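You operate a simulated robot arm through the tools that you are given. There is no shell and no other tool. Be economical: measure what you need, move in short steps, check, and stop when the job is done.

You run a simulated two-armed robot. Do the job below in one go: nothing can be reset, and whatever is moved stays where it is left.

TASK
Hold the soapy tube, pull its green plug, then dip the tube in the rinse tank.
Fine: till the soap is off; plug on the tool end, tube on the slatted board.
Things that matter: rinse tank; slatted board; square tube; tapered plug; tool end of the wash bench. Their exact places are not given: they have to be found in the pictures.

It is judged by the outcome, as a careful person would: the job done as asked, and still so three seconds after it is handed in. It fails if anything else is knocked over, pushed out of place, dropped, spilled or broken.

THE ROBOT
Two 6-joint arms with two-finger parallel grippers on one trunk, on a base that drives. Base frame: it is fixed to the floor where the robot stands at the start and does not move with it; the origin is under the middle of the robot, x ahead of it, y to its left, z up; the surface under the hand at the start is at about z = 850. Units: mm, rad, N and s.
The left shoulder is at the start at [70, 166, 1432], the right one opposite. With the tool pointing down near the work surface each hand reaches from about 380 to 800 mm from the robot's upright axis, wherever it stands, measured 20 degrees to its own side. Places, roughly: rinse tank [500, 1200, 800]; slatted board [500, 0, 800]; tool end of the wash bench [500, -300, 800]. Payload 3.91 kg a hand.
Tool frame (each hand has its own): the origin (TCP) lies between the finger pads and is the grasp point; the fingertips stand 30 mm ahead of it; z points along the fingers, y is the line along which they close. The gripper opens to 110 mm. The fingers are 20 mm wide and 10 mm thick; the gripper's body (48 by 112 mm) begins 55 mm behind the TCP.
Orientation is told as [roll, pitch, yaw] about the base's x, y, z axes, in that order, counted from this pose: with the fingers straight down and closing along the base's y, the tool's x points along the base's -x, its y along +y and its z along -z.

THE INTERFACE
- The arms move only by the tool drive_tool. It takes "left_steps", "right_steps" or both (then of equal length, played together; a hand with none holds still); each is a list that holds one entry, the list of rows, each a list of 7 numbers: the shift along the tool's x, y, z in mm, then the turn, a rotation vector about the tool's x, y, z in rad, then the closure, from 0 (fully open) to 1 (shut). In form: [[[tx, ty, tz, rx, ry, rz, hand], ...]]. A call has 1 to 8 rows; each row shifts and turns the commanded pose from where the row before left it, along the tool's axes as they then stand. A row lasts 0.2 s, in which the tool goes at most 50 mm and 0.15 rad; a call with a longer step from one row to the next is refused whole, and so is a gripper value outside its range. Where a pose cannot be reached the arm comes as near as it can. A force on the tool above 40 N (or 10 N above the force at the start of the call, whichever is more), or a blocked arm, ends the call early, and 0.2 s more pass. The fingers move at their own pace (about 108 mm/s each) and stop on an object; they squeeze with about 31 N. The grip force told is the motor's: it shows also when the fingers shut on nothing. Time passes only in rows, and 0.2 s behind the last, so rows that do not move let the fingers close. It gives the time, the measured TCP pose, the force on the tool (base axes), the opening and the grip force at its end, in the units of the frame above (readings bear some noise), with the torque about the TCP (base axes, N m) and any sound that the robot's microphone picked up.
- Cameras (640 x 400 px; columns grow to the right, rows downward): "scene" is now at [113.4, -20, 1626]; the picture's right is [-0.30, -0.96, 0.00], its down [-0.82, 0.25, -0.52] and it looks along [0.50, -0.15, -0.85] (base axes); focal length 252 px, centre (320, 200). "left" rides on the left gripper at [77, -7, -114] in its tool frame; the picture's right is [0.09, 1.00, 0.00], its down [-0.80, 0.07, -0.59] and it looks along [-0.59, 0.05, 0.80] (tool axes); focal length 270 px, centre (320, 200). "right" rides on the right gripper at [77, 7, -114] in its tool frame; the picture's right is [-0.09, 1.00, 0.00], its down [-0.80, -0.07, -0.59] and it looks along [-0.59, -0.05, 0.80] (tool axes); focal length 270 px, centre (320, 200).
- snapshot(camera): a new picture of that camera. No time passes.
- slide_trunk(by): slides the trunk up (or, below 0, down) by that many mm; the arms and the scene camera ride with it, the base frame stays. It gives what a move gives, with no picture.
- roll_base(legs): drives the robot by 1 to 6 legs, each [ahead, left, turn to the left] in mm, mm and rad, along the robot's own axes; the way and the turn of a leg run together, so that a leg with both is an arc; at most 1500 mm and 3.142 rad a leg. The arms and the cameras ride along, it lands a little off, and it stops where it bumps. It gives what a move gives.
- aim_head(pan, tilt): turns the head with the scene camera to pan (to the left, within 1.501 rad either way) and tilt (down, from -0.506 to 1.204), counted from straight ahead of the robot. It gives what a move gives.
- pixel_to_xyz(camera, pixels): for up to 12 pixels [column, row] of the newest picture of that camera ("zoom" is the newest enlarged one), the place [x, y, z] in the base frame of the surface seen there, good to about 2 mm. No time passes.
- close_up(camera, box): a new picture of the part [left, top, right, bottom] of that camera's present view, enlarged. No time passes.
- sign_off(): hands the job in; it is judged then, once.

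Go step by step. Measure first, check grasps and placings, and put right what went wrong. The budget is 80 turns and 58 pictures, counting those below and the enlarged ones. Unless the task says otherwise, let go and move clear before handing in, and close with one line.

The tools are called after "Emit:" by a JSON object that holds its "api" and its "payload". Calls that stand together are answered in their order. drive_tool: Moves the arms, as the interface text tells. Its arguments: {"type":"object","properties":{"left_steps":{"type":"array","items":{"type":"array","items":{"type":"array","items":{"type":"number"}}}},"right_steps":{"type":"array","items":{"type":"array","items":{"type":"array","items":{"type":"number"}}}}},"required":[]} The other tools are called the same way: slide_trunk (by) slides the trunk up or down; roll_base (legs) drives the base; aim_head (pan, tilt) turns the head that bears the scene camera; snapshot (camera) takes a picture; pixel_to_xyz (camera, pixels) gives the place of the surface under pixels of a picture; close_up (camera, box) takes an enlarged picture of a part of a camera's view; sign_off () hands the job in.

At the start:

```text
time_s: 0.0
left_ee_pos: [556.9, 150.9, 999.8]
left_orientation: [0.0, -0.001, 0.0]
left_ft_force: [-0.1, -0.5, -0.6]
left_moment: [0.01, -0.02, 0.01]
left_finger_gap: 109.9
left_gripper_force: 0.0
right_ee_pos: [599.2, -346.0, 1030.7]
right_orientation: [0.0, 0.0, -0.001]
right_ft_force: [-0.2, -0.9, -0.2]
right_moment: [0.01, 0.01, 0.0]
right_finger_gap: 110.2
right_gripper_force: 0.1
trunk travel left (down, up): [-927.0, 13.0]
robot x, y, heading: [0.1, 0.8, -0.0]
head pan, tilt: [-0.3, 1.023]
```

scene: 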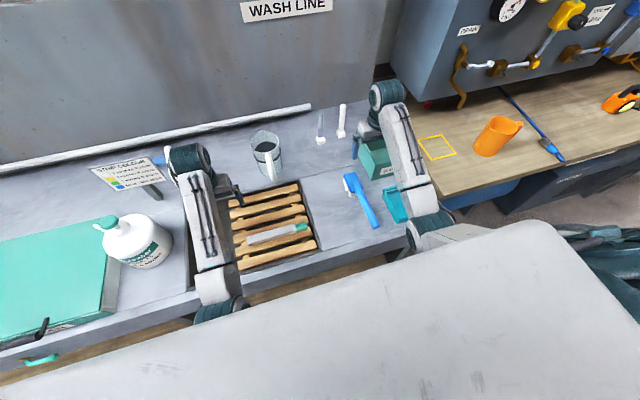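
right: 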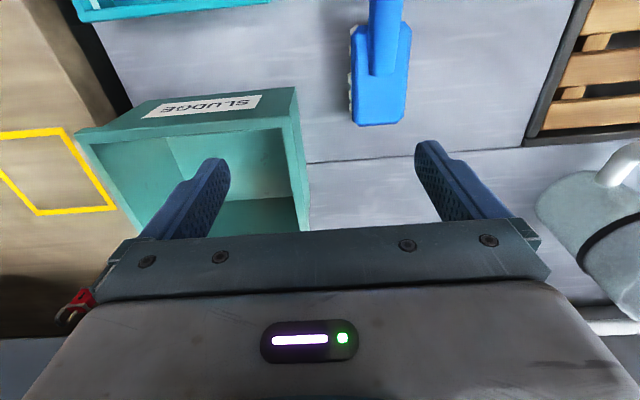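
left: 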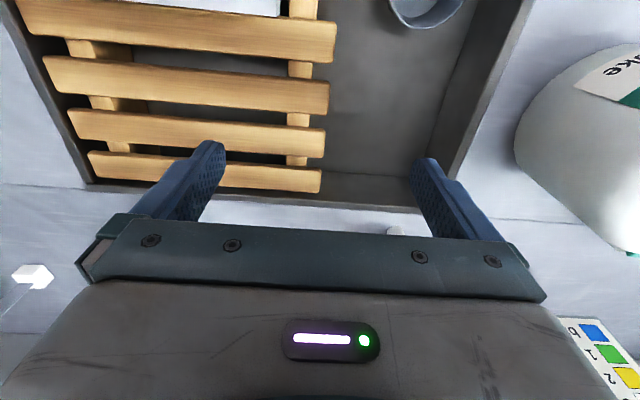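

The tube seems to lie on the slats near scene pixel (275,235), with its green plug near (302,228). I'll zoom there and at the "stop colour" card.

Emit:
{"api": "close_up", "payload": {"camera": "scene", "box": [210, 170, 340, 280]}}

Emit:
{"api": "close_up", "payload": {"camera": "scene", "box": [80, 140, 200, 215]}}

Emit:
{"api": "aim_head", "payload": {"pan": 1.1, "tilt": 0.75}}

Emit:
{"api": "snapshot", "payload": {"camera": "scene"}}

```text
3.64 times, centred on (275, 225) of scene
```

zoom: 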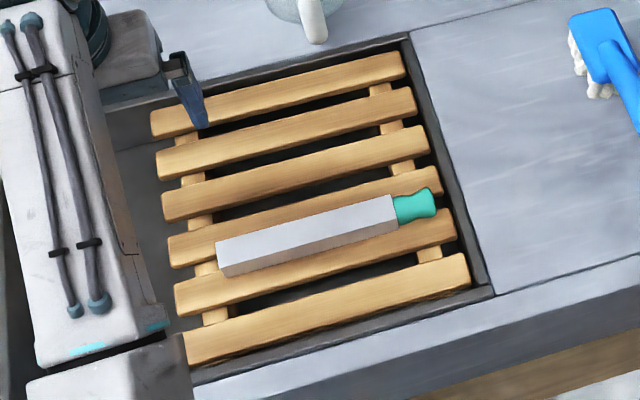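

```text
5.33 times, centred on (140, 178) of scene
```

zoom: 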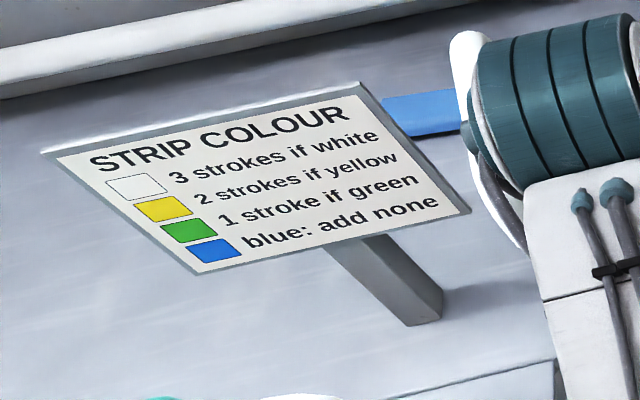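

```text
time_s: 1.5
left_ee_pos: [557.0, 149.9, 998.6]
left_orientation: [0.001, -0.001, 0.0]
left_ft_force: [0.0, -1.2, 0.2]
left_moment: [-0.03, 0.0, 0.02]
left_finger_gap: 110.0
left_gripper_force: 0.0
right_ee_pos: [600.2, -345.9, 1030.6]
right_orientation: [0.0, -0.002, 0.001]
right_ft_force: [0.7, 0.7, 0.3]
right_moment: [-0.01, -0.02, -0.02]
right_finger_gap: 110.2
right_gripper_force: 0.1
trunk travel left (down, up): [-927.0, 13.0]
robot x, y, heading: [-1.7, 1.4, 0.001]
head pan, tilt: [1.1, 0.75]
```

```text
52 pictures are left
```

scene: 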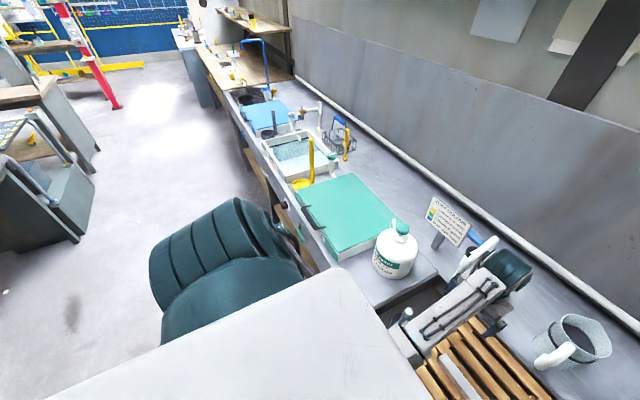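

The tank area is around (295,150). I'll zoom in, also on the tool end to the right, and measure the tube.

Emit:
{"api": "close_up", "payload": {"camera": "scene", "box": [210, 70, 370, 200]}}

Emit:
{"api": "pixel_to_xyz", "payload": {"camera": "zoom", "pixels": [[240, 250], [330, 300], [480, 310], [390, 245], [220, 150]]}}

Emit:
{"api": "aim_head", "payload": {"pan": -0.5, "tilt": 0.95}}

Emit:
{"api": "snapshot", "payload": {"camera": "scene"}}

```text
3.08 times, centred on (290, 135) of scene
```

zoom: 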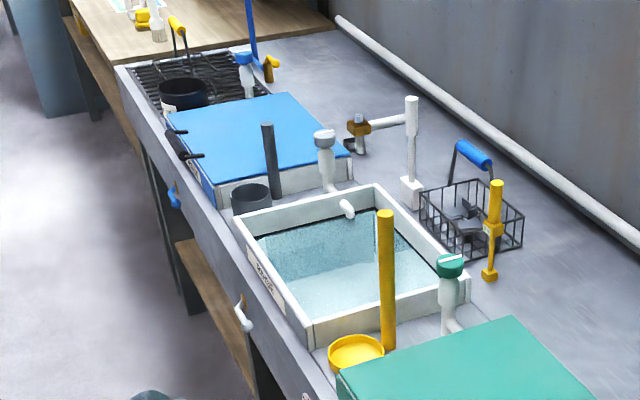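

```text
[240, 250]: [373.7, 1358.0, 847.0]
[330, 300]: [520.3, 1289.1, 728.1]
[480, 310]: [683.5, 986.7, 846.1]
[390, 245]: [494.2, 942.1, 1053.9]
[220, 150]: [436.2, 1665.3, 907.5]
```

```text
time_s: 3.2
left_ee_pos: [557.2, 149.8, 1000.0]
left_orientation: [0.0, 0.0, 0.0]
left_ft_force: [0.2, 0.2, 0.2]
left_moment: [0.02, 0.01, 0.0]
left_finger_gap: 110.1
left_gripper_force: 0.0
right_ee_pos: [598.9, -346.2, 1031.5]
right_orientation: [0.0, 0.0, -0.001]
right_ft_force: [-0.2, 0.3, -0.8]
right_moment: [-0.01, -0.02, -0.02]
right_finger_gap: 110.1
right_gripper_force: 0.0
trunk travel left (down, up): [-927.0, 13.0]
robot x, y, heading: [-0.2, -0.1, -0.002]
head pan, tilt: [-0.499, 0.949]
```

```text
50 pictures are left
```

scene: 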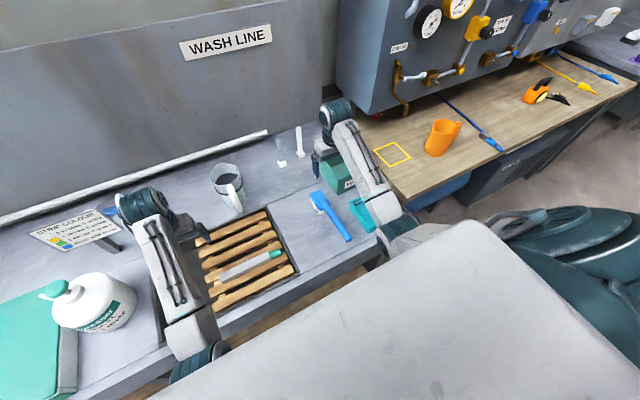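

The open tank with water is near [510,1230]; I'll read its label later. Now I'll measure the tube and plug and the tool end.

Emit:
{"api": "close_up", "payload": {"camera": "scene", "box": [190, 200, 310, 290]}}

Emit:
{"api": "pixel_to_xyz", "payload": {"camera": "scene", "pixels": [[222, 275], [240, 267], [264, 258], [275, 254], [282, 220], [300, 210], [330, 250], [320, 195], [345, 238], [370, 215], [345, 183], [282, 163]]}}

Emit:
{"api": "close_up", "payload": {"camera": "scene", "box": [260, 110, 420, 270]}}

```text
4.44 times, centred on (250, 245) of scene
```

zoom: 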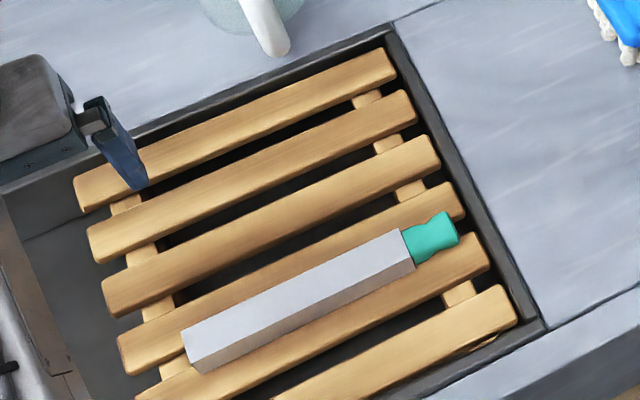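

```text
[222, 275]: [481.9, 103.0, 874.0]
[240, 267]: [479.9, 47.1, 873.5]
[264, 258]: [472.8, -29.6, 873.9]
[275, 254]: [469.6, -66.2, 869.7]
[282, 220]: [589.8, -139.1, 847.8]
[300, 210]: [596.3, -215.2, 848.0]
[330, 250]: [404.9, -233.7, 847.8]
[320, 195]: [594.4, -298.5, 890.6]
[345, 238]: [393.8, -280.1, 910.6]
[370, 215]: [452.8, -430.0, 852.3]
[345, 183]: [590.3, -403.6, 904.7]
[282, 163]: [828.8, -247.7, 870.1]
```

```text
2.50 times, centred on (340, 190) of scene
```

zoom: 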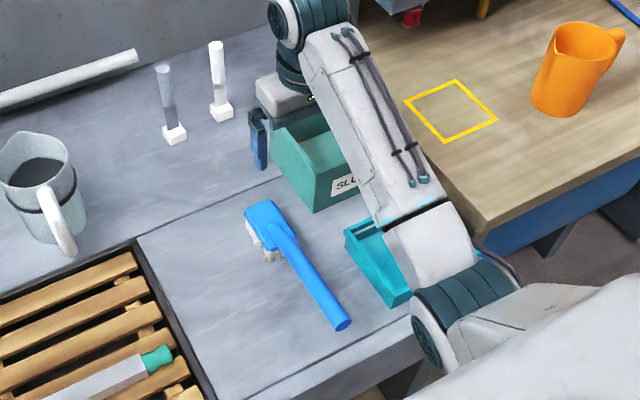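

The bench surface of the tool end is free at around [480,-190,848]. I'll zoom tightly on the tube to get its edges.

Emit:
{"api": "close_up", "payload": {"camera": "scene", "box": [212, 235, 292, 285]}}

Emit:
{"api": "pixel_to_xyz", "payload": {"camera": "zoom", "pixels": [[110, 310], [250, 250], [380, 195], [445, 160], [475, 155], [510, 140], [530, 130], [330, 205], [350, 225], [340, 285], [500, 260], [540, 200]]}}

```text
8.00 times, centred on (252, 260) of scene
```

zoom: 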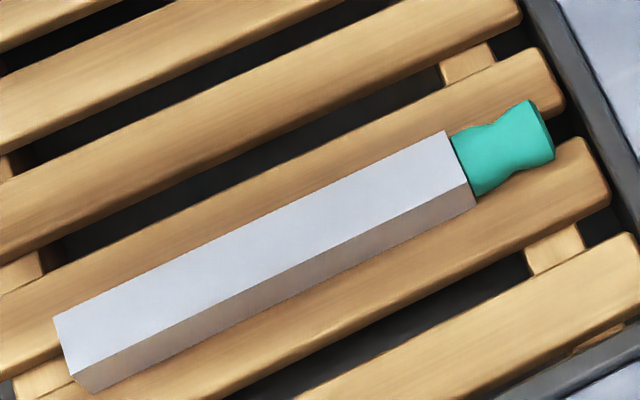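

```text
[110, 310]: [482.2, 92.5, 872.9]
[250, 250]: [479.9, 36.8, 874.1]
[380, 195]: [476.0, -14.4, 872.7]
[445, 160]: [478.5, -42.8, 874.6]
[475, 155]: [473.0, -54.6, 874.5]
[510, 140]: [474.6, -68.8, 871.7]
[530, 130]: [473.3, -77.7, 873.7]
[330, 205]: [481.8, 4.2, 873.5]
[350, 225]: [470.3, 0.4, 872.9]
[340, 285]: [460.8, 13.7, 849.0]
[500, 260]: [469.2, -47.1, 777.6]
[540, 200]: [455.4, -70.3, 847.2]
```

Tube: about 25 mm square, top z≈873, slats z≈849, centreline x≈477, from y≈107 to −47; plug y≈−50 to −82. I'll turn both hands so the fingers close along x, cameras outward, above the tube.

Emit:
{"api": "drive_tool", "payload": {"left_steps": [[[27, -33, 0, 0, 0, 0, 0], [27, -33, 0, 0, 0, 0, 0], [26, -34, 0, 0, 0, 0, 0], [0, 0, 0, 0, 0, 0.15, 0], [0, 0, 0, 0, 0, 0.15, 0], [0, 0, 0, 0, 0, 0.15, 0], [0, 0, 0, 0, 0, 0.15, 0], [0, 0, 0, 0, 0, 0.15, 0]]], "right_steps": [[[25, 36, 0, 0, 0, 0, 0], [25, 36, 0, 0, 0, 0, 0], [25, 36, 0, 0, 0, 0, 0], [25, 36, 0, 0, 0, 0, 0], [22, 36, 0, 0, 0, 0, 0], [0, 0, 0, 0, 0, -0.15, 0], [0, 0, 0, 0, 0, -0.15, 0], [0, 0, 0, 0, 0, -0.15, 0]]]}}

Emit:
{"api": "drive_tool", "payload": {"left_steps": [[[0, 0, 0, 0, 0, 0.15, 0], [0, 0, 0, 0, 0, 0.15, 0], [0, 0, 0, 0, 0, 0.15, 0], [0, 0, 0, 0, 0, 0.15, 0], [0, 0, 0, 0, 0, 0.15, 0], [0, 0, 0, 0, 0, 0.0708, 0], [0, 0, 0, 0, 0, 0, 0], [0, 0, 0, 0, 0, 0, 0]]], "right_steps": [[[0, 0, 0, 0, 0, -0.15, 0], [0, 0, 0, 0, 0, -0.15, 0], [0, 0, 0, 0, 0, -0.15, 0], [0, 0, 0, 0, 0, -0.15, 0], [0, 0, 0, 0, 0, -0.15, 0], [0, 0, 0, 0, 0, -0.15, 0], [0, 0, 0, 0, 0, -0.15, 0], [0, 0, 0, 0, 0, -0.0708, 0]]]}}

Emit:
{"api": "snapshot", "payload": {"camera": "left"}}

Emit:
{"api": "snapshot", "payload": {"camera": "right"}}

```text
time_s: 3.8
left_ee_pos: [516.3, 186.5, 987.3]
left_orientation: [0.159, -0.017, 0.036]
left_ft_force: [-0.5, -0.6, -0.1]
left_moment: [-0.01, 0.0, 0.03]
left_finger_gap: 110.3
left_gripper_force: 0.1
left hand out of reach, approached as far as the arm can: row 2, 3
right_ee_pos: [561.8, -277.7, 1004.2]
right_orientation: [-0.001, -0.008, 0.0]
right_ft_force: [-0.4, 0.2, -0.1]
right_moment: [-0.01, 0.01, 0.03]
right_finger_gap: 110.2
right_gripper_force: 0.0
right hand out of reach, approached as far as the arm can: row 1, 2, 3
trunk travel left (down, up): [-927.0, 13.0]
robot x, y, heading: [0.3, -2.7, 0.0]
head pan, tilt: [-0.499, 0.949]
stopped in row 3 (left hand): the arm was blocked; the commanded pose is now the measured one
```

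```text
time_s: 5.6
left_ee_pos: [518.1, 183.7, 988.2]
left_orientation: [0.123, 0.104, -0.777]
left_ft_force: [0.9, -0.4, 0.1]
left_moment: [-0.02, -0.03, -0.02]
left_finger_gap: 110.1
left_gripper_force: 0.1
right_ee_pos: [561.9, -280.9, 1003.1]
right_orientation: [-0.006, -0.003, 1.125]
right_ft_force: [0.0, -0.3, 0.4]
right_moment: [-0.02, -0.01, -0.01]
right_finger_gap: 109.9
right_gripper_force: 0.0
trunk travel left (down, up): [-927.0, 13.0]
robot x, y, heading: [3.9, 0.9, 0.001]
head pan, tilt: [-0.499, 0.949]
```

```text
46 pictures are left
```

left: 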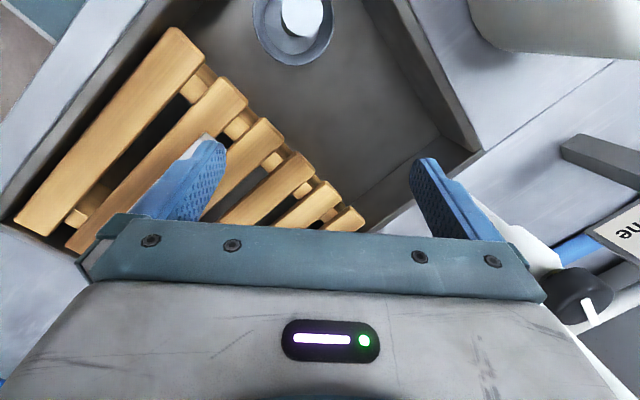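

```text
45 pictures are left
```

right: 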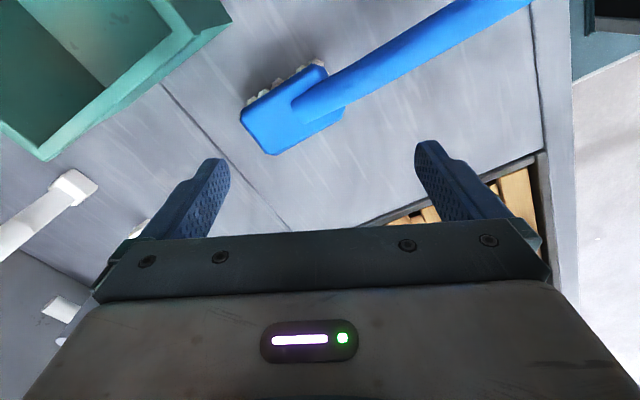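

The hands hit their inner reach limit, so the robot stands too close. I'll back the base up 150 mm and measure the bottle's place.

Emit:
{"api": "roll_base", "payload": {"legs": [[-160, 0, 0]]}}

Emit:
{"api": "aim_head", "payload": {"pan": -0.0, "tilt": 0.9}}

Emit:
{"api": "snapshot", "payload": {"camera": "scene"}}

```text
time_s: 7.1
left_ee_pos: [360.2, 184.9, 986.0]
left_orientation: [0.119, 0.107, -0.776]
left_ft_force: [-0.9, 0.7, 0.1]
left_moment: [0.04, 0.03, -0.01]
left_finger_gap: 110.0
left_gripper_force: 0.0
right_ee_pos: [405.1, -279.7, 1000.7]
right_orientation: [0.0, -0.001, 1.123]
right_ft_force: [0.0, -0.3, 1.2]
right_moment: [-0.02, 0.01, -0.04]
right_finger_gap: 110.0
right_gripper_force: 0.1
trunk travel left (down, up): [-927.0, 13.0]
robot x, y, heading: [-163.8, 1.6, 0.008]
head pan, tilt: [-0.499, 0.949]
```

```text
time_s: 8.0
left_ee_pos: [356.8, 185.4, 987.7]
left_orientation: [0.124, 0.107, -0.774]
left_ft_force: [0.2, 0.2, 0.3]
left_moment: [-0.01, -0.01, -0.03]
left_finger_gap: 109.8
left_gripper_force: 0.3
right_ee_pos: [402.6, -279.8, 1001.9]
right_orientation: [-0.004, -0.003, 1.123]
right_ft_force: [0.9, -0.9, -0.3]
right_moment: [0.03, -0.03, -0.01]
right_finger_gap: 109.8
right_gripper_force: 0.0
trunk travel left (down, up): [-927.0, 13.0]
robot x, y, heading: [-159.0, 1.1, -0.0]
head pan, tilt: [0.0, 0.901]
```

```text
44 pictures are left
```

scene: 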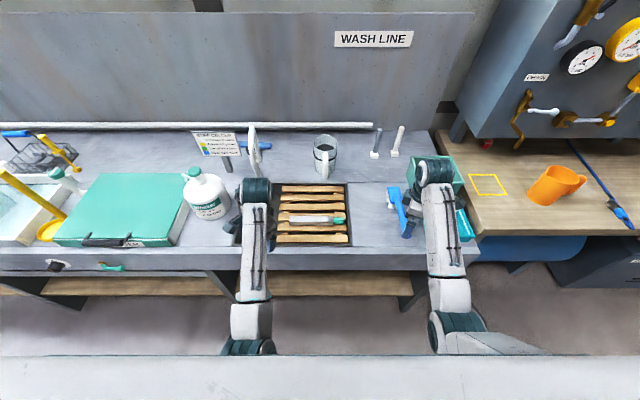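

Now there's room. I'll straighten both hands to yaw ∓90° and move them toward the tube line.

Emit:
{"api": "drive_tool", "payload": {"left_steps": [[[0, 0, 0, 0.062, -0.054, 0, 0], [0, 0, 0, 0.062, -0.053, 0, 0], [0, 0, 0, 0, 0, 0.133, 0], [0, 0, 0, 0, 0, 0.133, 0], [0, 0, 0, 0, 0, 0.133, 0], [0, 0, 0, 0, 0, 0.133, 0], [0, 0, 0, 0, 0, 0.133, 0], [0, 0, 0, 0, 0, 0.132, 0]]], "right_steps": [[[0, 0, 0, 0, 0, -0.149, 0], [0, 0, 0, 0, 0, -0.149, 0], [0, 0, 0, 0, 0, -0.149, 0], [-37, -24, 0, 0, 0, 0, 0], [-37, -24, 0, 0, 0, 0, 0], [-36, -25, 0, 0, 0, 0, 0], [0, 0, 0, 0, 0, 0, 0], [0, 0, 0, 0, 0, 0, 0]]]}}

Emit:
{"api": "drive_tool", "payload": {"left_steps": [[[-34, 30, 0, 0, 0, 0, 0], [-34, 30, 0, 0, 0, 0, 0], [-34, 30, 0, 0, 0, 0, 0], [-33, 30, 0, 0, 0, 0, 0], [0, 0, 0, 0, 0, 0, 0]]]}}

Emit:
{"api": "snapshot", "payload": {"camera": "left"}}

Emit:
{"api": "snapshot", "payload": {"camera": "right"}}

```text
time_s: 9.8
left_ee_pos: [357.3, 184.7, 986.8]
left_orientation: [-0.001, -0.002, -1.581]
left_ft_force: [-0.6, 0.2, -0.2]
left_moment: [-0.02, 0.04, 0.0]
left_finger_gap: 110.0
left_gripper_force: 0.2
right_ee_pos: [475.4, -169.8, 1003.9]
right_orientation: [-0.005, 0.001, 1.57]
right_ft_force: [-1.3, 0.1, 0.2]
right_moment: [-0.01, -0.03, -0.01]
right_finger_gap: 110.1
right_gripper_force: 0.1
trunk travel left (down, up): [-927.0, 13.0]
robot x, y, heading: [-163.4, 0.9, 0.006]
head pan, tilt: [0.0, 0.901]
```

```text
time_s: 11.2
left_ee_pos: [483.5, 88.9, 981.3]
left_orientation: [0.005, 0.048, -1.549]
left_ft_force: [0.3, 0.1, -0.1]
left_moment: [0.0, 0.03, -0.01]
left_finger_gap: 110.0
left_gripper_force: 0.0
right_ee_pos: [475.8, -168.8, 1002.8]
right_orientation: [-0.006, 0.0, 1.569]
right_ft_force: [0.5, -0.9, 0.2]
right_moment: [0.01, 0.01, -0.02]
right_finger_gap: 109.9
right_gripper_force: 0.1
trunk travel left (down, up): [-927.0, 13.0]
robot x, y, heading: [-163.9, -1.8, 0.004]
head pan, tilt: [0.0, 0.901]
stopped in row 5 (left hand): the arm was blocked; the commanded pose is now the measured one
```

```text
43 pictures are left
```

left: 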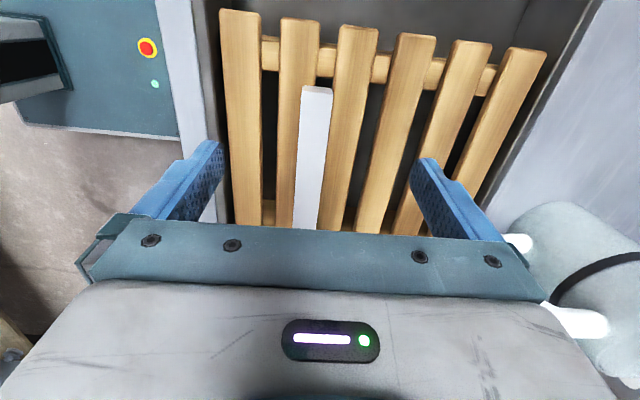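

```text
42 pictures are left
```

right: 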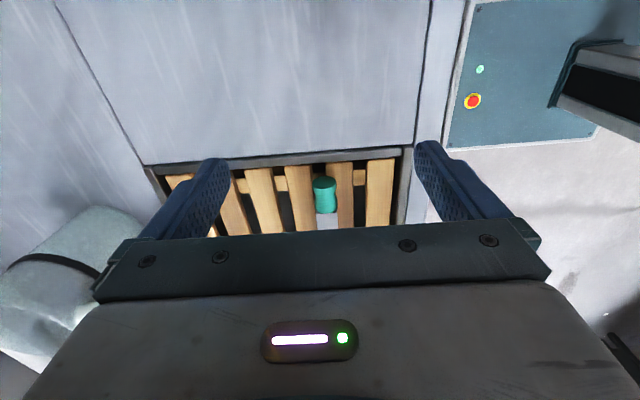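

Both hands reach less when high and close (z sagged as they were blocked). I'll back off another 90 mm, then move at a lower height.

Emit:
{"api": "roll_base", "payload": {"legs": [[-90, 0, 0]]}}

Emit:
{"api": "drive_tool", "payload": {"left_steps": [[[0, 25, 0, 0, 0, 0.02, 0], [0, 25, 0, 0, 0.048, 0, 0], [0, 25, 10, 0, 0, 0, 0], [-15, 10, 10, 0, 0, 0, 0], [-15, 0, 10, 0, 0, 0, 0], [0, 0, 0, 0, 0, 0, 0]]]}}

```text
time_s: 12.3
left_ee_pos: [395.5, 87.7, 977.3]
left_orientation: [0.0, 0.046, -1.55]
left_ft_force: [-0.1, -0.9, -0.2]
left_moment: [-0.03, 0.0, -0.02]
left_finger_gap: 110.1
left_gripper_force: 0.1
right_ee_pos: [388.5, -171.0, 1001.4]
right_orientation: [0.0, 0.0, 1.571]
right_ft_force: [0.1, -0.1, -0.8]
right_moment: [0.01, 0.0, 0.0]
right_finger_gap: 110.2
right_gripper_force: 0.1
trunk travel left (down, up): [-927.0, 13.0]
robot x, y, heading: [-255.3, -1.7, 0.001]
head pan, tilt: [0.0, 0.901]
```

```text
time_s: 13.7
left_ee_pos: [476.9, 60.9, 947.8]
left_orientation: [0.004, 0.096, -1.57]
left_ft_force: [-0.1, 0.7, 0.8]
left_moment: [0.0, -0.02, 0.0]
left_finger_gap: 109.9
left_gripper_force: 0.0
right_ee_pos: [384.9, -170.8, 1003.1]
right_orientation: [-0.007, 0.001, 1.569]
right_ft_force: [0.0, 0.6, 0.2]
right_moment: [0.03, -0.03, 0.01]
right_finger_gap: 110.0
right_gripper_force: 0.0
trunk travel left (down, up): [-927.0, 13.0]
robot x, y, heading: [-249.6, 1.4, 0.003]
head pan, tilt: [0.0, 0.901]
```

Left is now at [477,61,948] with a 0.096 tilt to undo. I'll straighten, half close, and check the mug's place before lowering.

Emit:
{"api": "pixel_to_xyz", "payload": {"camera": "scene", "pixels": [[325, 172], [326, 150], [320, 138], [205, 195], [195, 172], [290, 219], [338, 219]]}}

Emit:
{"api": "drive_tool", "payload": {"left_steps": [[[0, 0, 0, 0, -0.096, 0, 0.4], [-4, 0, 10, 0, 0, 0, 0.45], [-4, 0, 20, 0, 0, 0, 0.45], [0, 0, 0, 0, 0, 0, 0.45]]], "right_steps": [[[0, -35, 20, 0, 0, 0, 0.3], [0, -35, 15, 0, 0, 0, 0.5], [0, -20, 15, 0, 0, 0, 0.5], [0, 0, 0, 0, 0, 0, 0.5]]]}}

Emit:
{"api": "snapshot", "payload": {"camera": "left"}}

Emit:
{"api": "snapshot", "payload": {"camera": "right"}}

```text
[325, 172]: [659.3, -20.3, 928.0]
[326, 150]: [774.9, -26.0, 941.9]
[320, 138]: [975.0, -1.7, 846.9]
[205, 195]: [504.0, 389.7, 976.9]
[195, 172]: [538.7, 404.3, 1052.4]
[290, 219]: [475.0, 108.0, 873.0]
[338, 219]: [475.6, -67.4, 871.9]
```

```text
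time_s: 14.7
left_ee_pos: [477.1, 52.9, 918.2]
left_orientation: [0.001, 0.0, -1.57]
left_ft_force: [-0.2, 1.1, -0.5]
left_moment: [0.03, 0.01, 0.02]
left_finger_gap: 60.3
left_gripper_force: 0.0
right_ee_pos: [475.3, -171.9, 955.5]
right_orientation: [-0.007, -0.001, 1.569]
right_ft_force: [0.7, 0.3, 0.7]
right_moment: [0.01, 0.0, -0.03]
right_finger_gap: 54.8
right_gripper_force: 0.0
trunk travel left (down, up): [-927.0, 13.0]
robot x, y, heading: [-252.2, 1.0, 0.001]
head pan, tilt: [0.0, 0.901]
```

```text
41 pictures are left
```

left: 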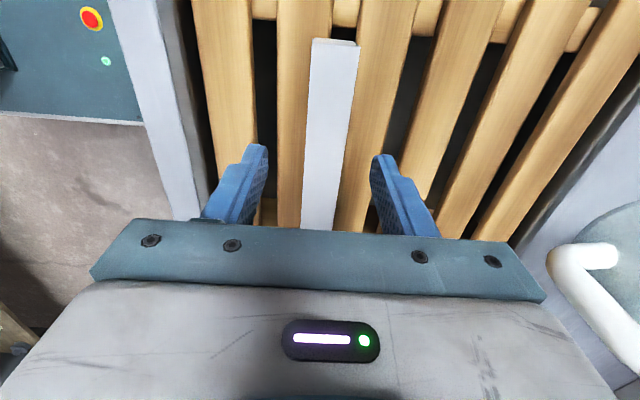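

```text
40 pictures are left
```

right: 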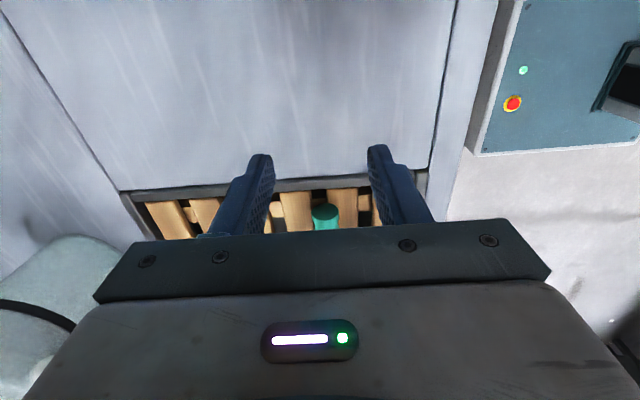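

The left fingers straddle the tube evenly (cols 262/378, tube ~322). I'll lower to z≈884 and close.

Emit:
{"api": "drive_tool", "payload": {"left_steps": [[[0, 0, 17, 0, 0, 0, 0.45], [0, 0, 17, 0, 0, 0, 0.45], [0, 0, 0, 0, 0, 0, 0.8], [0, 0, 0, 0, 0, 0, 0.9], [0, 0, 0, 0, 0, 0, 0.9]]]}}

Emit:
{"api": "snapshot", "payload": {"camera": "left"}}

```text
time_s: 15.9
left_ee_pos: [474.9, 56.1, 885.4]
left_orientation: [0.002, 0.001, -1.569]
left_ft_force: [-0.5, -0.3, -0.3]
left_moment: [0.03, 0.01, 0.0]
left_finger_gap: 24.1
left_gripper_force: 31.1
left hand out of reach, approached as far as the arm can: row 2
right_ee_pos: [476.9, -171.8, 953.9]
right_orientation: [-0.005, 0.001, 1.569]
right_ft_force: [-0.4, 0.6, 0.6]
right_moment: [-0.02, -0.02, 0.0]
right_finger_gap: 55.1
right_gripper_force: 0.0
trunk travel left (down, up): [-927.0, 13.0]
robot x, y, heading: [-252.1, -2.5, 0.004]
head pan, tilt: [0.0, 0.901]
```

```text
39 pictures are left
```

left: 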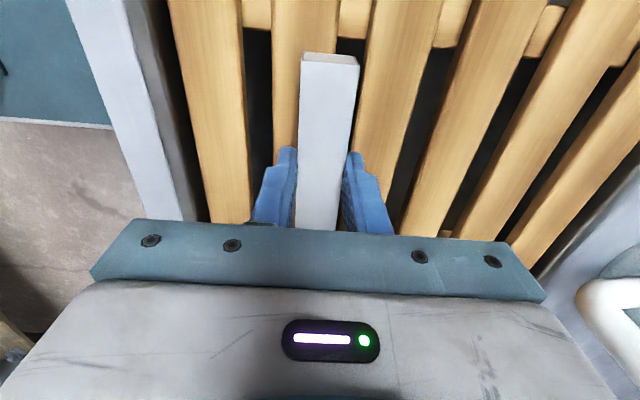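

Tube is gripped (24 mm, 31 N). I'll lift it 40 mm and bring the right hand over the plug.

Emit:
{"api": "drive_tool", "payload": {"left_steps": [[[0, 0, -15, 0, 0, 0, 0.9], [0, 0, -25, 0, 0, 0, 0.9], [0, 0, 0, 0, 0, 0, 0.9], [0, 0, 0, 0, 0, 0, 0.9], [0, 0, 0, 0, 0, 0, 0.9]]], "right_steps": [[[0, 0, 0, 0, 0, 0, 0.5], [0, 0, 0, 0, 0, 0, 0.5], [-35, 0, 0, 0, 0, 0, 0.5], [-35, 0, 0, 0, 0, 0, 0.5], [-35, 0, 0, 0, 0, 0, 0.5]]]}}

Emit:
{"api": "snapshot", "payload": {"camera": "right"}}

Emit:
{"api": "close_up", "payload": {"camera": "scene", "box": [260, 160, 370, 250]}}

```text
time_s: 17.1
left_ee_pos: [474.2, 55.5, 925.8]
left_orientation: [0.001, -0.003, -1.568]
left_ft_force: [-0.3, 0.4, 0.4]
left_moment: [0.04, 0.01, 0.02]
left_finger_gap: 24.1
left_gripper_force: 31.3
right_ee_pos: [474.4, -65.1, 952.5]
right_orientation: [-0.008, 0.0, 1.57]
right_ft_force: [0.9, -0.3, -0.8]
right_moment: [0.0, -0.01, -0.01]
right_finger_gap: 54.9
right_gripper_force: 0.0
trunk travel left (down, up): [-927.0, 13.0]
robot x, y, heading: [-249.5, -2.4, 0.002]
head pan, tilt: [0.0, 0.901]
```

```text
38 pictures are left
```

right: 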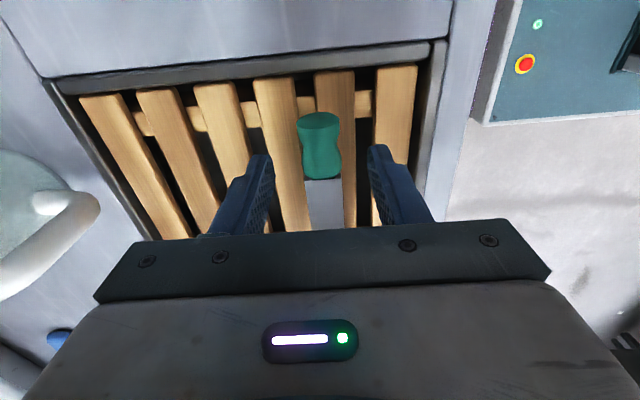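

```text
4.44 times, centred on (315, 205) of scene
```

zoom: 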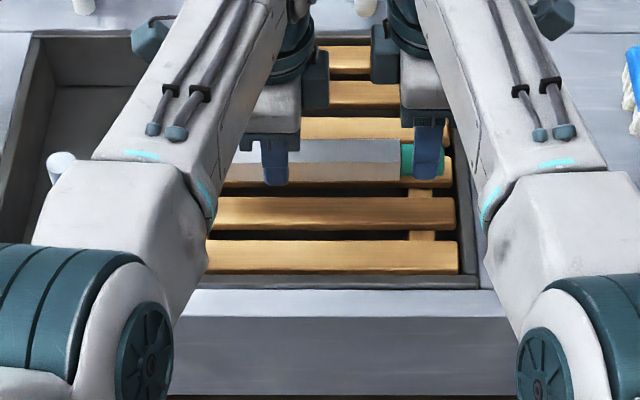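

The plug sits between the right fingers (col 320 vs fingers 270/368). I'll measure its ends.

Emit:
{"api": "pixel_to_xyz", "payload": {"camera": "right", "pixels": [[320, 118], [320, 128], [321, 150], [321, 172], [322, 190], [302, 150], [340, 150], [305, 175]]}}

```text
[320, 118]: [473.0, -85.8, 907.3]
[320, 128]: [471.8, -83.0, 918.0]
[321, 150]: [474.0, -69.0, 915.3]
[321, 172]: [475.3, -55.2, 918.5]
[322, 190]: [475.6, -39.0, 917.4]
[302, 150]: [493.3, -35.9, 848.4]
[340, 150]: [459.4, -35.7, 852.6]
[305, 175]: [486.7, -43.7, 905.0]
```

Plug spans y≈−52…−85, centre z≈904. Lower the right hand onto it and close.

Emit:
{"api": "drive_tool", "payload": {"right_steps": [[[4, 0, 16, 0, 0, 0, 0.5], [0, 0, 16, 0, 0, 0, 0.5], [0, 0, 15, 0, 0, 0, 0.5], [0, 0, 0, 0, 0, 0, 0.8], [0, 0, 0, 0, 0, 0, 0.95], [0, 0, 0, 0, 0, 0, 0.95]]]}}

Emit:
{"api": "snapshot", "payload": {"camera": "right"}}

```text
time_s: 18.5
left_ee_pos: [474.6, 56.2, 925.7]
left_orientation: [0.003, -0.001, -1.568]
left_ft_force: [0.9, 0.7, -0.5]
left_moment: [0.02, 0.01, 0.04]
left_finger_gap: 24.2
left_gripper_force: 30.7
right_ee_pos: [475.8, -70.7, 904.0]
right_orientation: [-0.005, -0.001, 1.57]
right_ft_force: [-0.6, -0.5, 1.5]
right_moment: [0.01, 0.0, -0.01]
right_finger_gap: 25.9
right_gripper_force: 31.2
trunk travel left (down, up): [-927.0, 13.0]
robot x, y, heading: [-250.0, -0.1, -0.001]
head pan, tilt: [0.0, 0.901]
```

```text
36 pictures are left
```

right: 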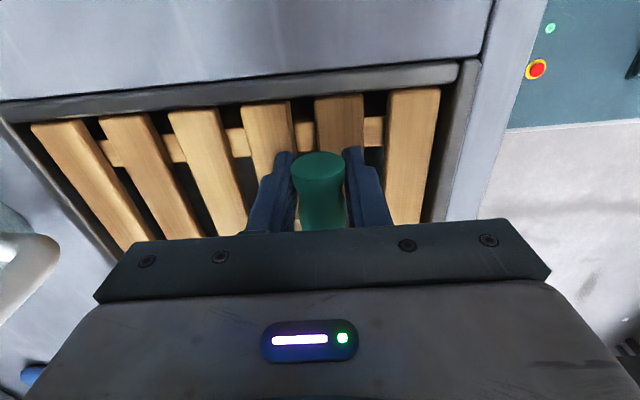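

Plug gripped at 26 mm. Pull gently along −y in small steps.

Emit:
{"api": "drive_tool", "payload": {"right_steps": [[[3, 0, 0, 0, 0, 0, 0.95], [3, 0, 0, 0, 0, 0, 0.95], [3, 0, 0, 0, 0, 0, 0.95], [3, 0, 0, 0, 0, 0, 0.95], [3, 0, 0, 0, 0, 0, 0.95], [3, 0, 0, 0, 0, 0, 0.95]]]}}

Emit:
{"api": "close_up", "payload": {"camera": "scene", "box": [290, 185, 360, 235]}}

```text
time_s: 19.9
left_ee_pos: [474.3, 56.3, 924.7]
left_orientation: [0.001, 0.002, -1.57]
left_ft_force: [0.9, -0.4, -0.5]
left_moment: [0.05, 0.01, -0.01]
left_finger_gap: 24.0
left_gripper_force: 30.8
right_ee_pos: [474.8, -87.9, 907.2]
right_orientation: [-0.007, -0.002, 1.57]
right_ft_force: [0.2, -0.3, -0.7]
right_moment: [0.01, -0.01, 0.0]
right_finger_gap: 25.4
right_gripper_force: 31.0
trunk travel left (down, up): [-927.0, 13.0]
robot x, y, heading: [-250.7, -0.5, -0.001]
head pan, tilt: [0.0, 0.901]
```

```text
8.00 times, centred on (325, 210) of scene
```

zoom: 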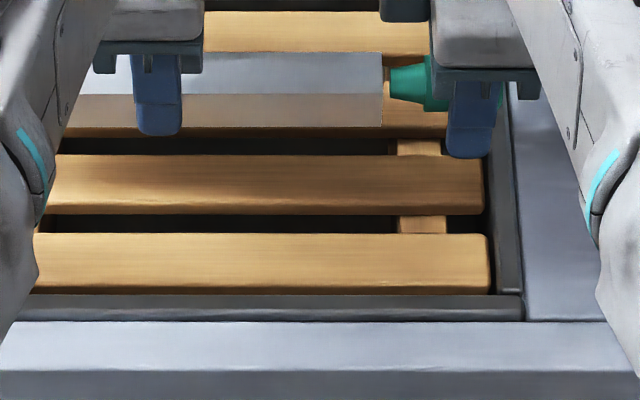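

The plug's tapered shank is clear or nearly clear of the tube end (zoom 385,80). Continue straight out, then carry on toward the tool end.

Emit:
{"api": "drive_tool", "payload": {"right_steps": [[[8, 0, 0, 0, 0, 0, 0.95], [12, 0, 0, 0, 0, 0, 0.95], [25, 0, 0, 0, 0, 0, 0.95], [40, 0, 0, 0, 0, 0, 0.95], [40, 0, 0, 0, 0, 0, 0.95]]]}}

Emit:
{"api": "snapshot", "payload": {"camera": "right"}}

Emit:
{"api": "close_up", "payload": {"camera": "scene", "box": [280, 160, 440, 260]}}

```text
time_s: 21.1
left_ee_pos: [474.4, 54.9, 925.3]
left_orientation: [0.002, 0.001, -1.569]
left_ft_force: [-0.5, -0.1, -0.8]
left_moment: [0.02, 0.01, -0.02]
left_finger_gap: 24.3
left_gripper_force: 30.8
right_ee_pos: [476.7, -216.3, 906.1]
right_orientation: [-0.007, -0.002, 1.57]
right_ft_force: [-0.4, 0.3, 0.6]
right_moment: [-0.01, 0.05, -0.02]
right_finger_gap: 25.6
right_gripper_force: 30.4
trunk travel left (down, up): [-927.0, 13.0]
robot x, y, heading: [-251.0, -1.3, -0.004]
head pan, tilt: [0.0, 0.901]
```

```text
34 pictures are left
```

right: 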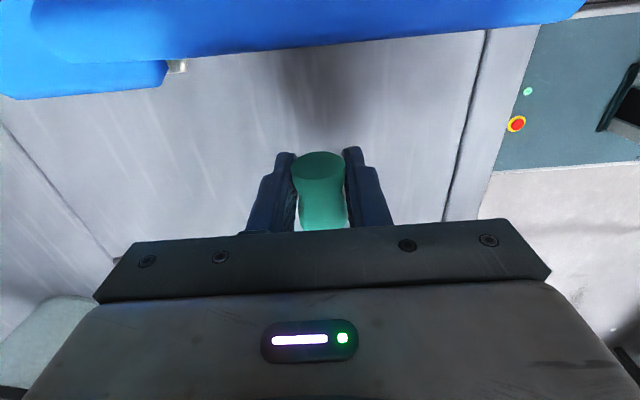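

```text
4.00 times, centred on (360, 210) of scene
```

zoom: 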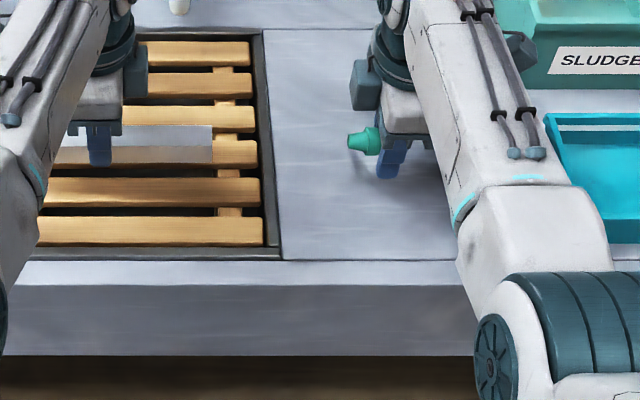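

The plug is out: head toward −y, shank toward +y. With fingers straight down the tips would touch the bench before the plug does, so I'll turn the hand to yaw 0 and tilt it forward at the front edge to stand the plug on its flat head.

Emit:
{"api": "drive_tool", "payload": {"right_steps": [[[-13, 0, -30, 0, 0, 0, 0.95], [-13, 0, -30, 0, 0, 0, 0.95], [0, 0, 0, 0, 0, 0.15, 0.95], [0, 0, 0, 0, 0, 0.15, 0.95], [0, 0, 0, 0, 0, 0.15, 0.95], [0, 0, 0, 0, 0, 0.15, 0.95], [0, 0, 0, 0, 0, 0.15, 0.95], [0, 0, 0, 0, 0, 0.15, 0.95]]]}}

Emit:
{"api": "drive_tool", "payload": {"right_steps": [[[0, 0, 0, 0, 0, 0.15, 0.95], [0, 0, 0, 0, 0, 0.15, 0.95], [0, 0, 0, 0, 0, 0.15, 0.95], [0, 0, 0, 0, 0, 0.15, 0.95], [0, 0, 0, 0, 0, 0.07, 0.95], [0, 0, 0, 0, 0, 0, 0.95]]]}}

Emit:
{"api": "snapshot", "payload": {"camera": "right"}}

```text
time_s: 22.9
left_ee_pos: [474.4, 56.1, 926.2]
left_orientation: [0.001, 0.001, -1.57]
left_ft_force: [1.1, 0.7, -1.0]
left_moment: [0.04, 0.0, -0.02]
left_finger_gap: 24.3
left_gripper_force: 31.1
right_ee_pos: [475.9, -186.3, 967.8]
right_orientation: [-0.005, -0.007, 0.667]
right_ft_force: [0.0, -0.2, -0.7]
right_moment: [0.0, -0.01, -0.02]
right_finger_gap: 25.6
right_gripper_force: 31.0
trunk travel left (down, up): [-927.0, 13.0]
robot x, y, heading: [-251.5, -1.1, 0.0]
head pan, tilt: [0.0, 0.901]
```

```text
time_s: 24.3
left_ee_pos: [474.8, 55.8, 927.0]
left_orientation: [0.003, 0.0, -1.569]
left_ft_force: [-0.2, 0.3, -0.5]
left_moment: [0.04, -0.01, 0.02]
left_finger_gap: 24.2
left_gripper_force: 31.6
right_ee_pos: [475.0, -186.8, 966.4]
right_orientation: [-0.001, -0.005, -0.003]
right_ft_force: [1.7, 0.1, -0.2]
right_moment: [0.01, -0.03, 0.02]
right_finger_gap: 25.6
right_gripper_force: 31.5
trunk travel left (down, up): [-927.0, 13.0]
robot x, y, heading: [-251.2, 0.2, -0.001]
head pan, tilt: [0.0, 0.901]
```

```text
32 pictures are left
```

right: 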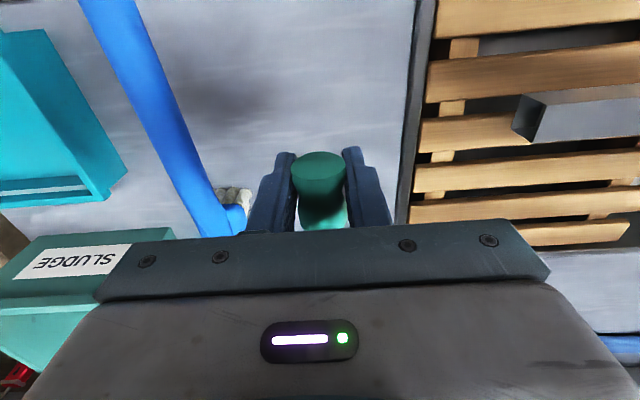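

Let me measure the edge, brush and free area from this view.

Emit:
{"api": "pixel_to_xyz", "payload": {"camera": "right", "pixels": [[300, 5], [150, 60], [200, 180], [240, 190], [415, 100], [320, 155], [345, 160], [300, 160], [110, 10]]}}

Emit:
{"api": "pixel_to_xyz", "payload": {"camera": "scene", "pixels": [[370, 235], [370, 243], [370, 248], [370, 252], [400, 225], [405, 235]]}}

```text
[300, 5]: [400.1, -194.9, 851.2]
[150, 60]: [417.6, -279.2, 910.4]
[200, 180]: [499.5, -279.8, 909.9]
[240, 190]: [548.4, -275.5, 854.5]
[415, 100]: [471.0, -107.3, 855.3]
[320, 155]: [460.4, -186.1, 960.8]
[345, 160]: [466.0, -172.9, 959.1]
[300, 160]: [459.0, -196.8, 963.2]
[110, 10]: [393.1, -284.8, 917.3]
```

```text
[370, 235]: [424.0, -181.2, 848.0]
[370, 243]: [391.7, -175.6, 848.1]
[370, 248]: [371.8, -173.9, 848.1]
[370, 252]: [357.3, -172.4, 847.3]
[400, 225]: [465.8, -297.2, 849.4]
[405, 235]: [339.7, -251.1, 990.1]
```

Brush handle lies at y≈−280 (z 910), front edge at x≈350. I'll move to x≈420, y≈−182 and tilt the fingers forward ~69°.

Emit:
{"api": "drive_tool", "payload": {"right_steps": [[[28, 2, 0, 0, 0, 0, 0.95], [27, 3, 0, 0, 0, 0, 0.95], [0, 0, 0, 0, -0.15, 0, 0.95], [0, 0, 0, 0, -0.15, 0, 0.95], [0, 0, 0, 0, -0.15, 0, 0.95], [0, 0, 0, 0, -0.15, 0, 0.95], [0, 0, 0, 0, -0.15, 0, 0.95], [0, 0, 0, 0, -0.15, 0, 0.95]]]}}

Emit:
{"api": "drive_tool", "payload": {"right_steps": [[[0, 0, 0, 0, -0.15, 0, 0.95], [0, 0, 0, 0, -0.15, 0, 0.95], [0, 0, 0, 0, 0, 0, 0.95]]]}}

Emit:
{"api": "snapshot", "payload": {"camera": "right"}}

Emit:
{"api": "snapshot", "payload": {"camera": "scene"}}

```text
time_s: 26.1
left_ee_pos: [473.8, 56.0, 925.9]
left_orientation: [0.002, 0.0, -1.569]
left_ft_force: [-0.1, 0.3, -1.6]
left_moment: [0.02, 0.01, 0.01]
left_finger_gap: 24.1
left_gripper_force: 30.8
right_ee_pos: [419.1, -181.7, 966.9]
right_orientation: [0.002, -0.908, 0.001]
right_ft_force: [-0.1, 0.3, 0.8]
right_moment: [-0.02, 0.01, -0.01]
right_finger_gap: 25.7
right_gripper_force: 31.1
trunk travel left (down, up): [-927.0, 13.0]
robot x, y, heading: [-254.9, 2.2, 0.003]
head pan, tilt: [0.0, 0.901]
```

```text
time_s: 26.9
left_ee_pos: [475.0, 55.6, 925.2]
left_orientation: [0.001, 0.001, -1.57]
left_ft_force: [-0.1, -0.3, -1.0]
left_moment: [0.05, 0.01, 0.03]
left_finger_gap: 24.3
left_gripper_force: 30.8
right_ee_pos: [420.9, -181.6, 967.6]
right_orientation: [0.002, -1.205, -0.003]
right_ft_force: [-0.1, 0.3, -0.1]
right_moment: [0.01, -0.03, 0.01]
right_finger_gap: 25.3
right_gripper_force: 31.2
trunk travel left (down, up): [-927.0, 13.0]
robot x, y, heading: [-249.0, -3.4, 0.001]
head pan, tilt: [0.0, 0.901]
```

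```text
31 pictures are left
```

right: 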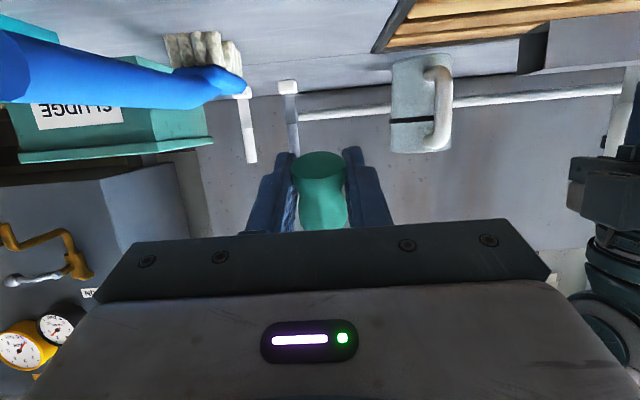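

```text
30 pictures are left
```

scene: 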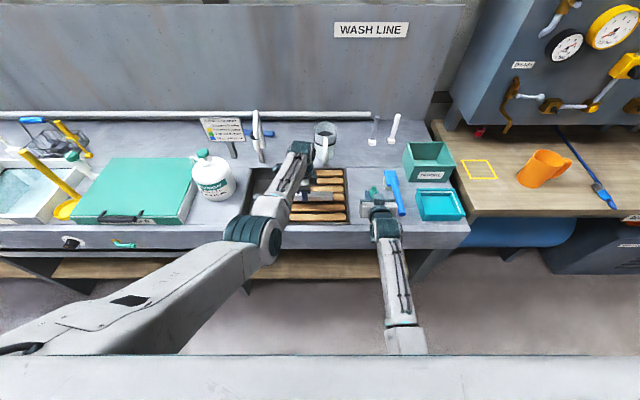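

All clear around the plug. I'll tilt to ~80°, shift back 20 mm and lower to just above contact.

Emit:
{"api": "drive_tool", "payload": {"right_steps": [[[0, 0, 0, 0, -0.095, 0, 0.95], [0, 0, 0, 0, -0.095, 0, 0.95], [21.8, 0, -1.2, 0, 0, 0, 0.95], [21.8, 0, -1.2, 0, 0, 0, 0.95], [21.8, 0, -1.2, 0, 0, 0, 0.95], [21.8, 0, -1.2, 0, 0, 0, 0.95], [0, 0, 0, 0, 0, 0, 0.95]]]}}

Emit:
{"api": "close_up", "payload": {"camera": "scene", "box": [330, 165, 430, 245]}}

```text
time_s: 28.5
left_ee_pos: [474.2, 55.8, 926.8]
left_orientation: [0.001, 0.0, -1.57]
left_ft_force: [0.0, 0.5, -1.5]
left_moment: [0.02, 0.03, -0.01]
left_finger_gap: 24.2
left_gripper_force: 30.8
right_ee_pos: [407.6, -184.7, 910.6]
right_orientation: [-0.007, -1.393, 0.0]
right_ft_force: [-0.3, 0.0, -0.5]
right_moment: [-0.01, -0.02, 0.0]
right_finger_gap: 25.7
right_gripper_force: 31.2
right hand out of reach, approached as far as the arm can: row 5, 6
trunk travel left (down, up): [-927.0, 13.0]
robot x, y, heading: [-248.1, -0.2, 0.003]
head pan, tilt: [0.0, 0.901]
```

```text
5.00 times, centred on (380, 205) of scene
```

zoom: 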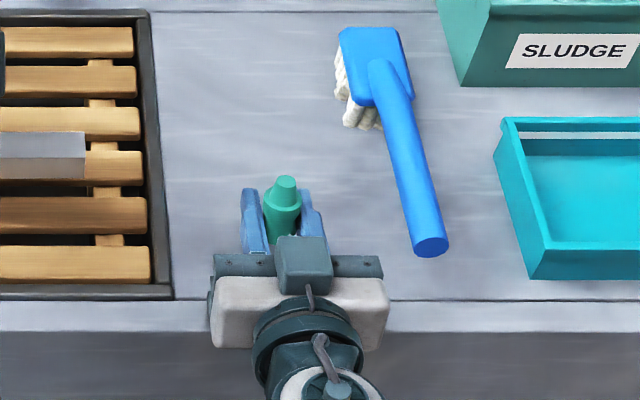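

The arm is at its limit at z≈911; I'll raise the left hand 60 mm and lower both with the trunk.

Emit:
{"api": "drive_tool", "payload": {"left_steps": [[[0, 0, -30, 0, 0, 0, 0.9], [0, 0, -30, 0, 0, 0, 0.9], [0, 0, 0, 0, 0, 0, 0.9]]]}}

Emit:
{"api": "slide_trunk", "payload": {"by": -30}}

```text
time_s: 29.3
left_ee_pos: [474.0, 54.5, 983.0]
left_orientation: [0.001, 0.0, -1.569]
left_ft_force: [-0.8, 0.1, 0.2]
left_moment: [0.03, -0.02, 0.02]
left_finger_gap: 24.1
left_gripper_force: 30.8
right_ee_pos: [408.6, -184.5, 910.3]
right_orientation: [-0.01, -1.393, -0.003]
right_ft_force: [0.1, 0.6, -0.3]
right_moment: [0.01, 0.01, 0.0]
right_finger_gap: 25.7
right_gripper_force: 30.7
trunk travel left (down, up): [-927.0, 13.0]
robot x, y, heading: [-252.4, -0.7, 0.002]
head pan, tilt: [0.0, 0.901]
```

```text
time_s: 30.1
left_ee_pos: [473.6, 54.3, 954.4]
left_orientation: [0.002, 0.0, -1.57]
left_ft_force: [-0.4, -0.6, -1.5]
left_moment: [0.05, 0.01, -0.02]
left_finger_gap: 24.2
left_gripper_force: 30.3
right_ee_pos: [408.4, -184.6, 879.8]
right_orientation: [-0.008, -1.392, -0.004]
right_ft_force: [0.1, -0.6, -0.2]
right_moment: [0.0, -0.04, 0.04]
right_finger_gap: 26.0
right_gripper_force: 31.1
trunk travel left (down, up): [-897.0, 43.0]
robot x, y, heading: [-251.1, 0.5, 0.004]
head pan, tilt: [0.0, 0.901]
```

Trunk works. Lower 9 mm more, then 2 mm at a time, watching the force.

Emit:
{"api": "slide_trunk", "payload": {"by": -9}}

Emit:
{"api": "slide_trunk", "payload": {"by": -2.5}}

Emit:
{"api": "close_up", "payload": {"camera": "scene", "box": [340, 175, 420, 225]}}

```text
time_s: 30.6
left_ee_pos: [473.9, 56.0, 945.3]
left_orientation: [0.002, 0.001, -1.57]
left_ft_force: [-1.0, -0.3, -0.8]
left_moment: [-0.01, -0.03, 0.0]
left_finger_gap: 24.1
left_gripper_force: 30.7
right_ee_pos: [406.7, -185.0, 871.4]
right_orientation: [-0.007, -1.391, -0.002]
right_ft_force: [0.4, 0.2, 0.5]
right_moment: [-0.02, 0.02, 0.01]
right_finger_gap: 25.6
right_gripper_force: 31.1
trunk travel left (down, up): [-888.0, 52.0]
robot x, y, heading: [-248.8, -0.9, -0.001]
head pan, tilt: [0.0, 0.901]
```

```text
time_s: 31.1
left_ee_pos: [474.4, 54.8, 942.1]
left_orientation: [0.002, 0.0, -1.569]
left_ft_force: [0.0, -0.3, -1.2]
left_moment: [0.02, 0.0, 0.05]
left_finger_gap: 24.3
left_gripper_force: 30.8
right_ee_pos: [408.8, -184.2, 868.4]
right_orientation: [-0.007, -1.393, -0.006]
right_ft_force: [0.8, -0.1, -0.2]
right_moment: [0.05, 0.0, 0.02]
right_finger_gap: 25.5
right_gripper_force: 31.3
trunk travel left (down, up): [-886.0, 54.0]
robot x, y, heading: [-249.1, -3.1, -0.001]
head pan, tilt: [0.0, 0.901]
```

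```text
8.00 times, centred on (380, 200) of scene
```

zoom: 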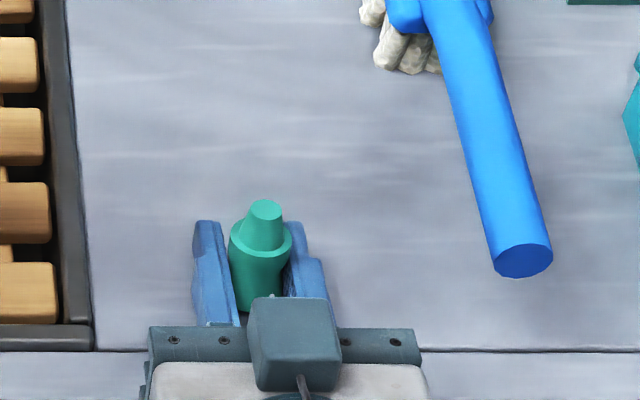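

No contact yet; two more small steps.

Emit:
{"api": "slide_trunk", "payload": {"by": -2}}

Emit:
{"api": "slide_trunk", "payload": {"by": -1.5}}

```text
time_s: 31.7
left_ee_pos: [473.2, 54.1, 939.8]
left_orientation: [0.002, 0.0, -1.568]
left_ft_force: [-0.1, 0.2, -0.3]
left_moment: [0.03, 0.05, -0.01]
left_finger_gap: 24.2
left_gripper_force: 30.8
right_ee_pos: [406.7, -184.6, 867.4]
right_orientation: [-0.007, -1.391, -0.003]
right_ft_force: [0.1, 0.0, 0.0]
right_moment: [-0.01, 0.0, -0.01]
right_finger_gap: 25.6
right_gripper_force: 31.3
trunk travel left (down, up): [-884.0, 56.0]
robot x, y, heading: [-247.1, -0.1, 0.001]
head pan, tilt: [0.0, 0.901]
```

```text
time_s: 32.2
left_ee_pos: [473.4, 56.1, 939.4]
left_orientation: [0.003, 0.001, -1.569]
left_ft_force: [0.1, 0.0, -1.3]
left_moment: [0.02, 0.01, -0.02]
left_finger_gap: 24.3
left_gripper_force: 31.1
right_ee_pos: [407.0, -184.8, 867.1]
right_orientation: [-0.009, -1.395, -0.005]
right_ft_force: [0.7, 0.5, 5.2]
right_moment: [-0.01, -0.07, 0.04]
right_finger_gap: 25.4
right_gripper_force: 31.0
trunk travel left (down, up): [-882.0, 58.0]
robot x, y, heading: [-252.7, -1.4, -0.003]
head pan, tilt: [0.0, 0.901]
```

Contact (5 N up). Open gently, then look before withdrawing.

Emit:
{"api": "drive_tool", "payload": {"right_steps": [[[0, 0, 0, 0, 0, 0, 0.74], [0, 0, 0, 0, 0, 0, 0.68], [0, 0, 0, 0, 0, 0, 0.58], [0, 0, 0, 0, 0, 0, 0.5], [0, 0, 0, 0, 0, 0, 0.5]]]}}

Emit:
{"api": "close_up", "payload": {"camera": "scene", "box": [340, 175, 420, 225]}}

```text
time_s: 33.4
left_ee_pos: [474.2, 55.1, 938.4]
left_orientation: [0.002, 0.001, -1.569]
left_ft_force: [0.2, -0.4, -1.0]
left_moment: [0.05, 0.03, 0.03]
left_finger_gap: 24.2
left_gripper_force: 30.7
right_ee_pos: [406.7, -184.0, 865.9]
right_orientation: [-0.008, -1.392, -0.003]
right_ft_force: [0.3, 0.3, 0.4]
right_moment: [0.06, 0.01, -0.01]
right_finger_gap: 55.1
right_gripper_force: 0.0
trunk travel left (down, up): [-882.0, 58.0]
robot x, y, heading: [-249.7, 2.3, 0.0]
head pan, tilt: [0.0, 0.901]
```

```text
8.00 times, centred on (380, 200) of scene
```

zoom: 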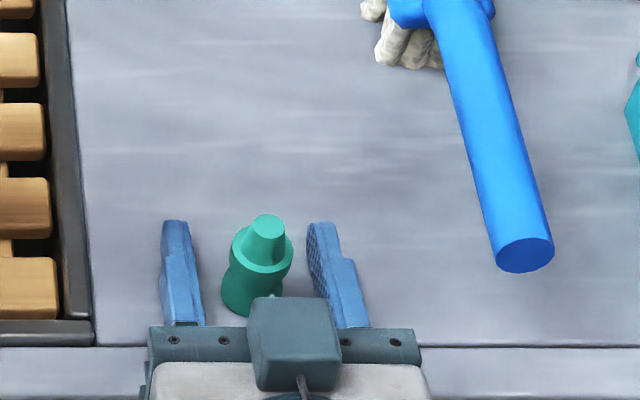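

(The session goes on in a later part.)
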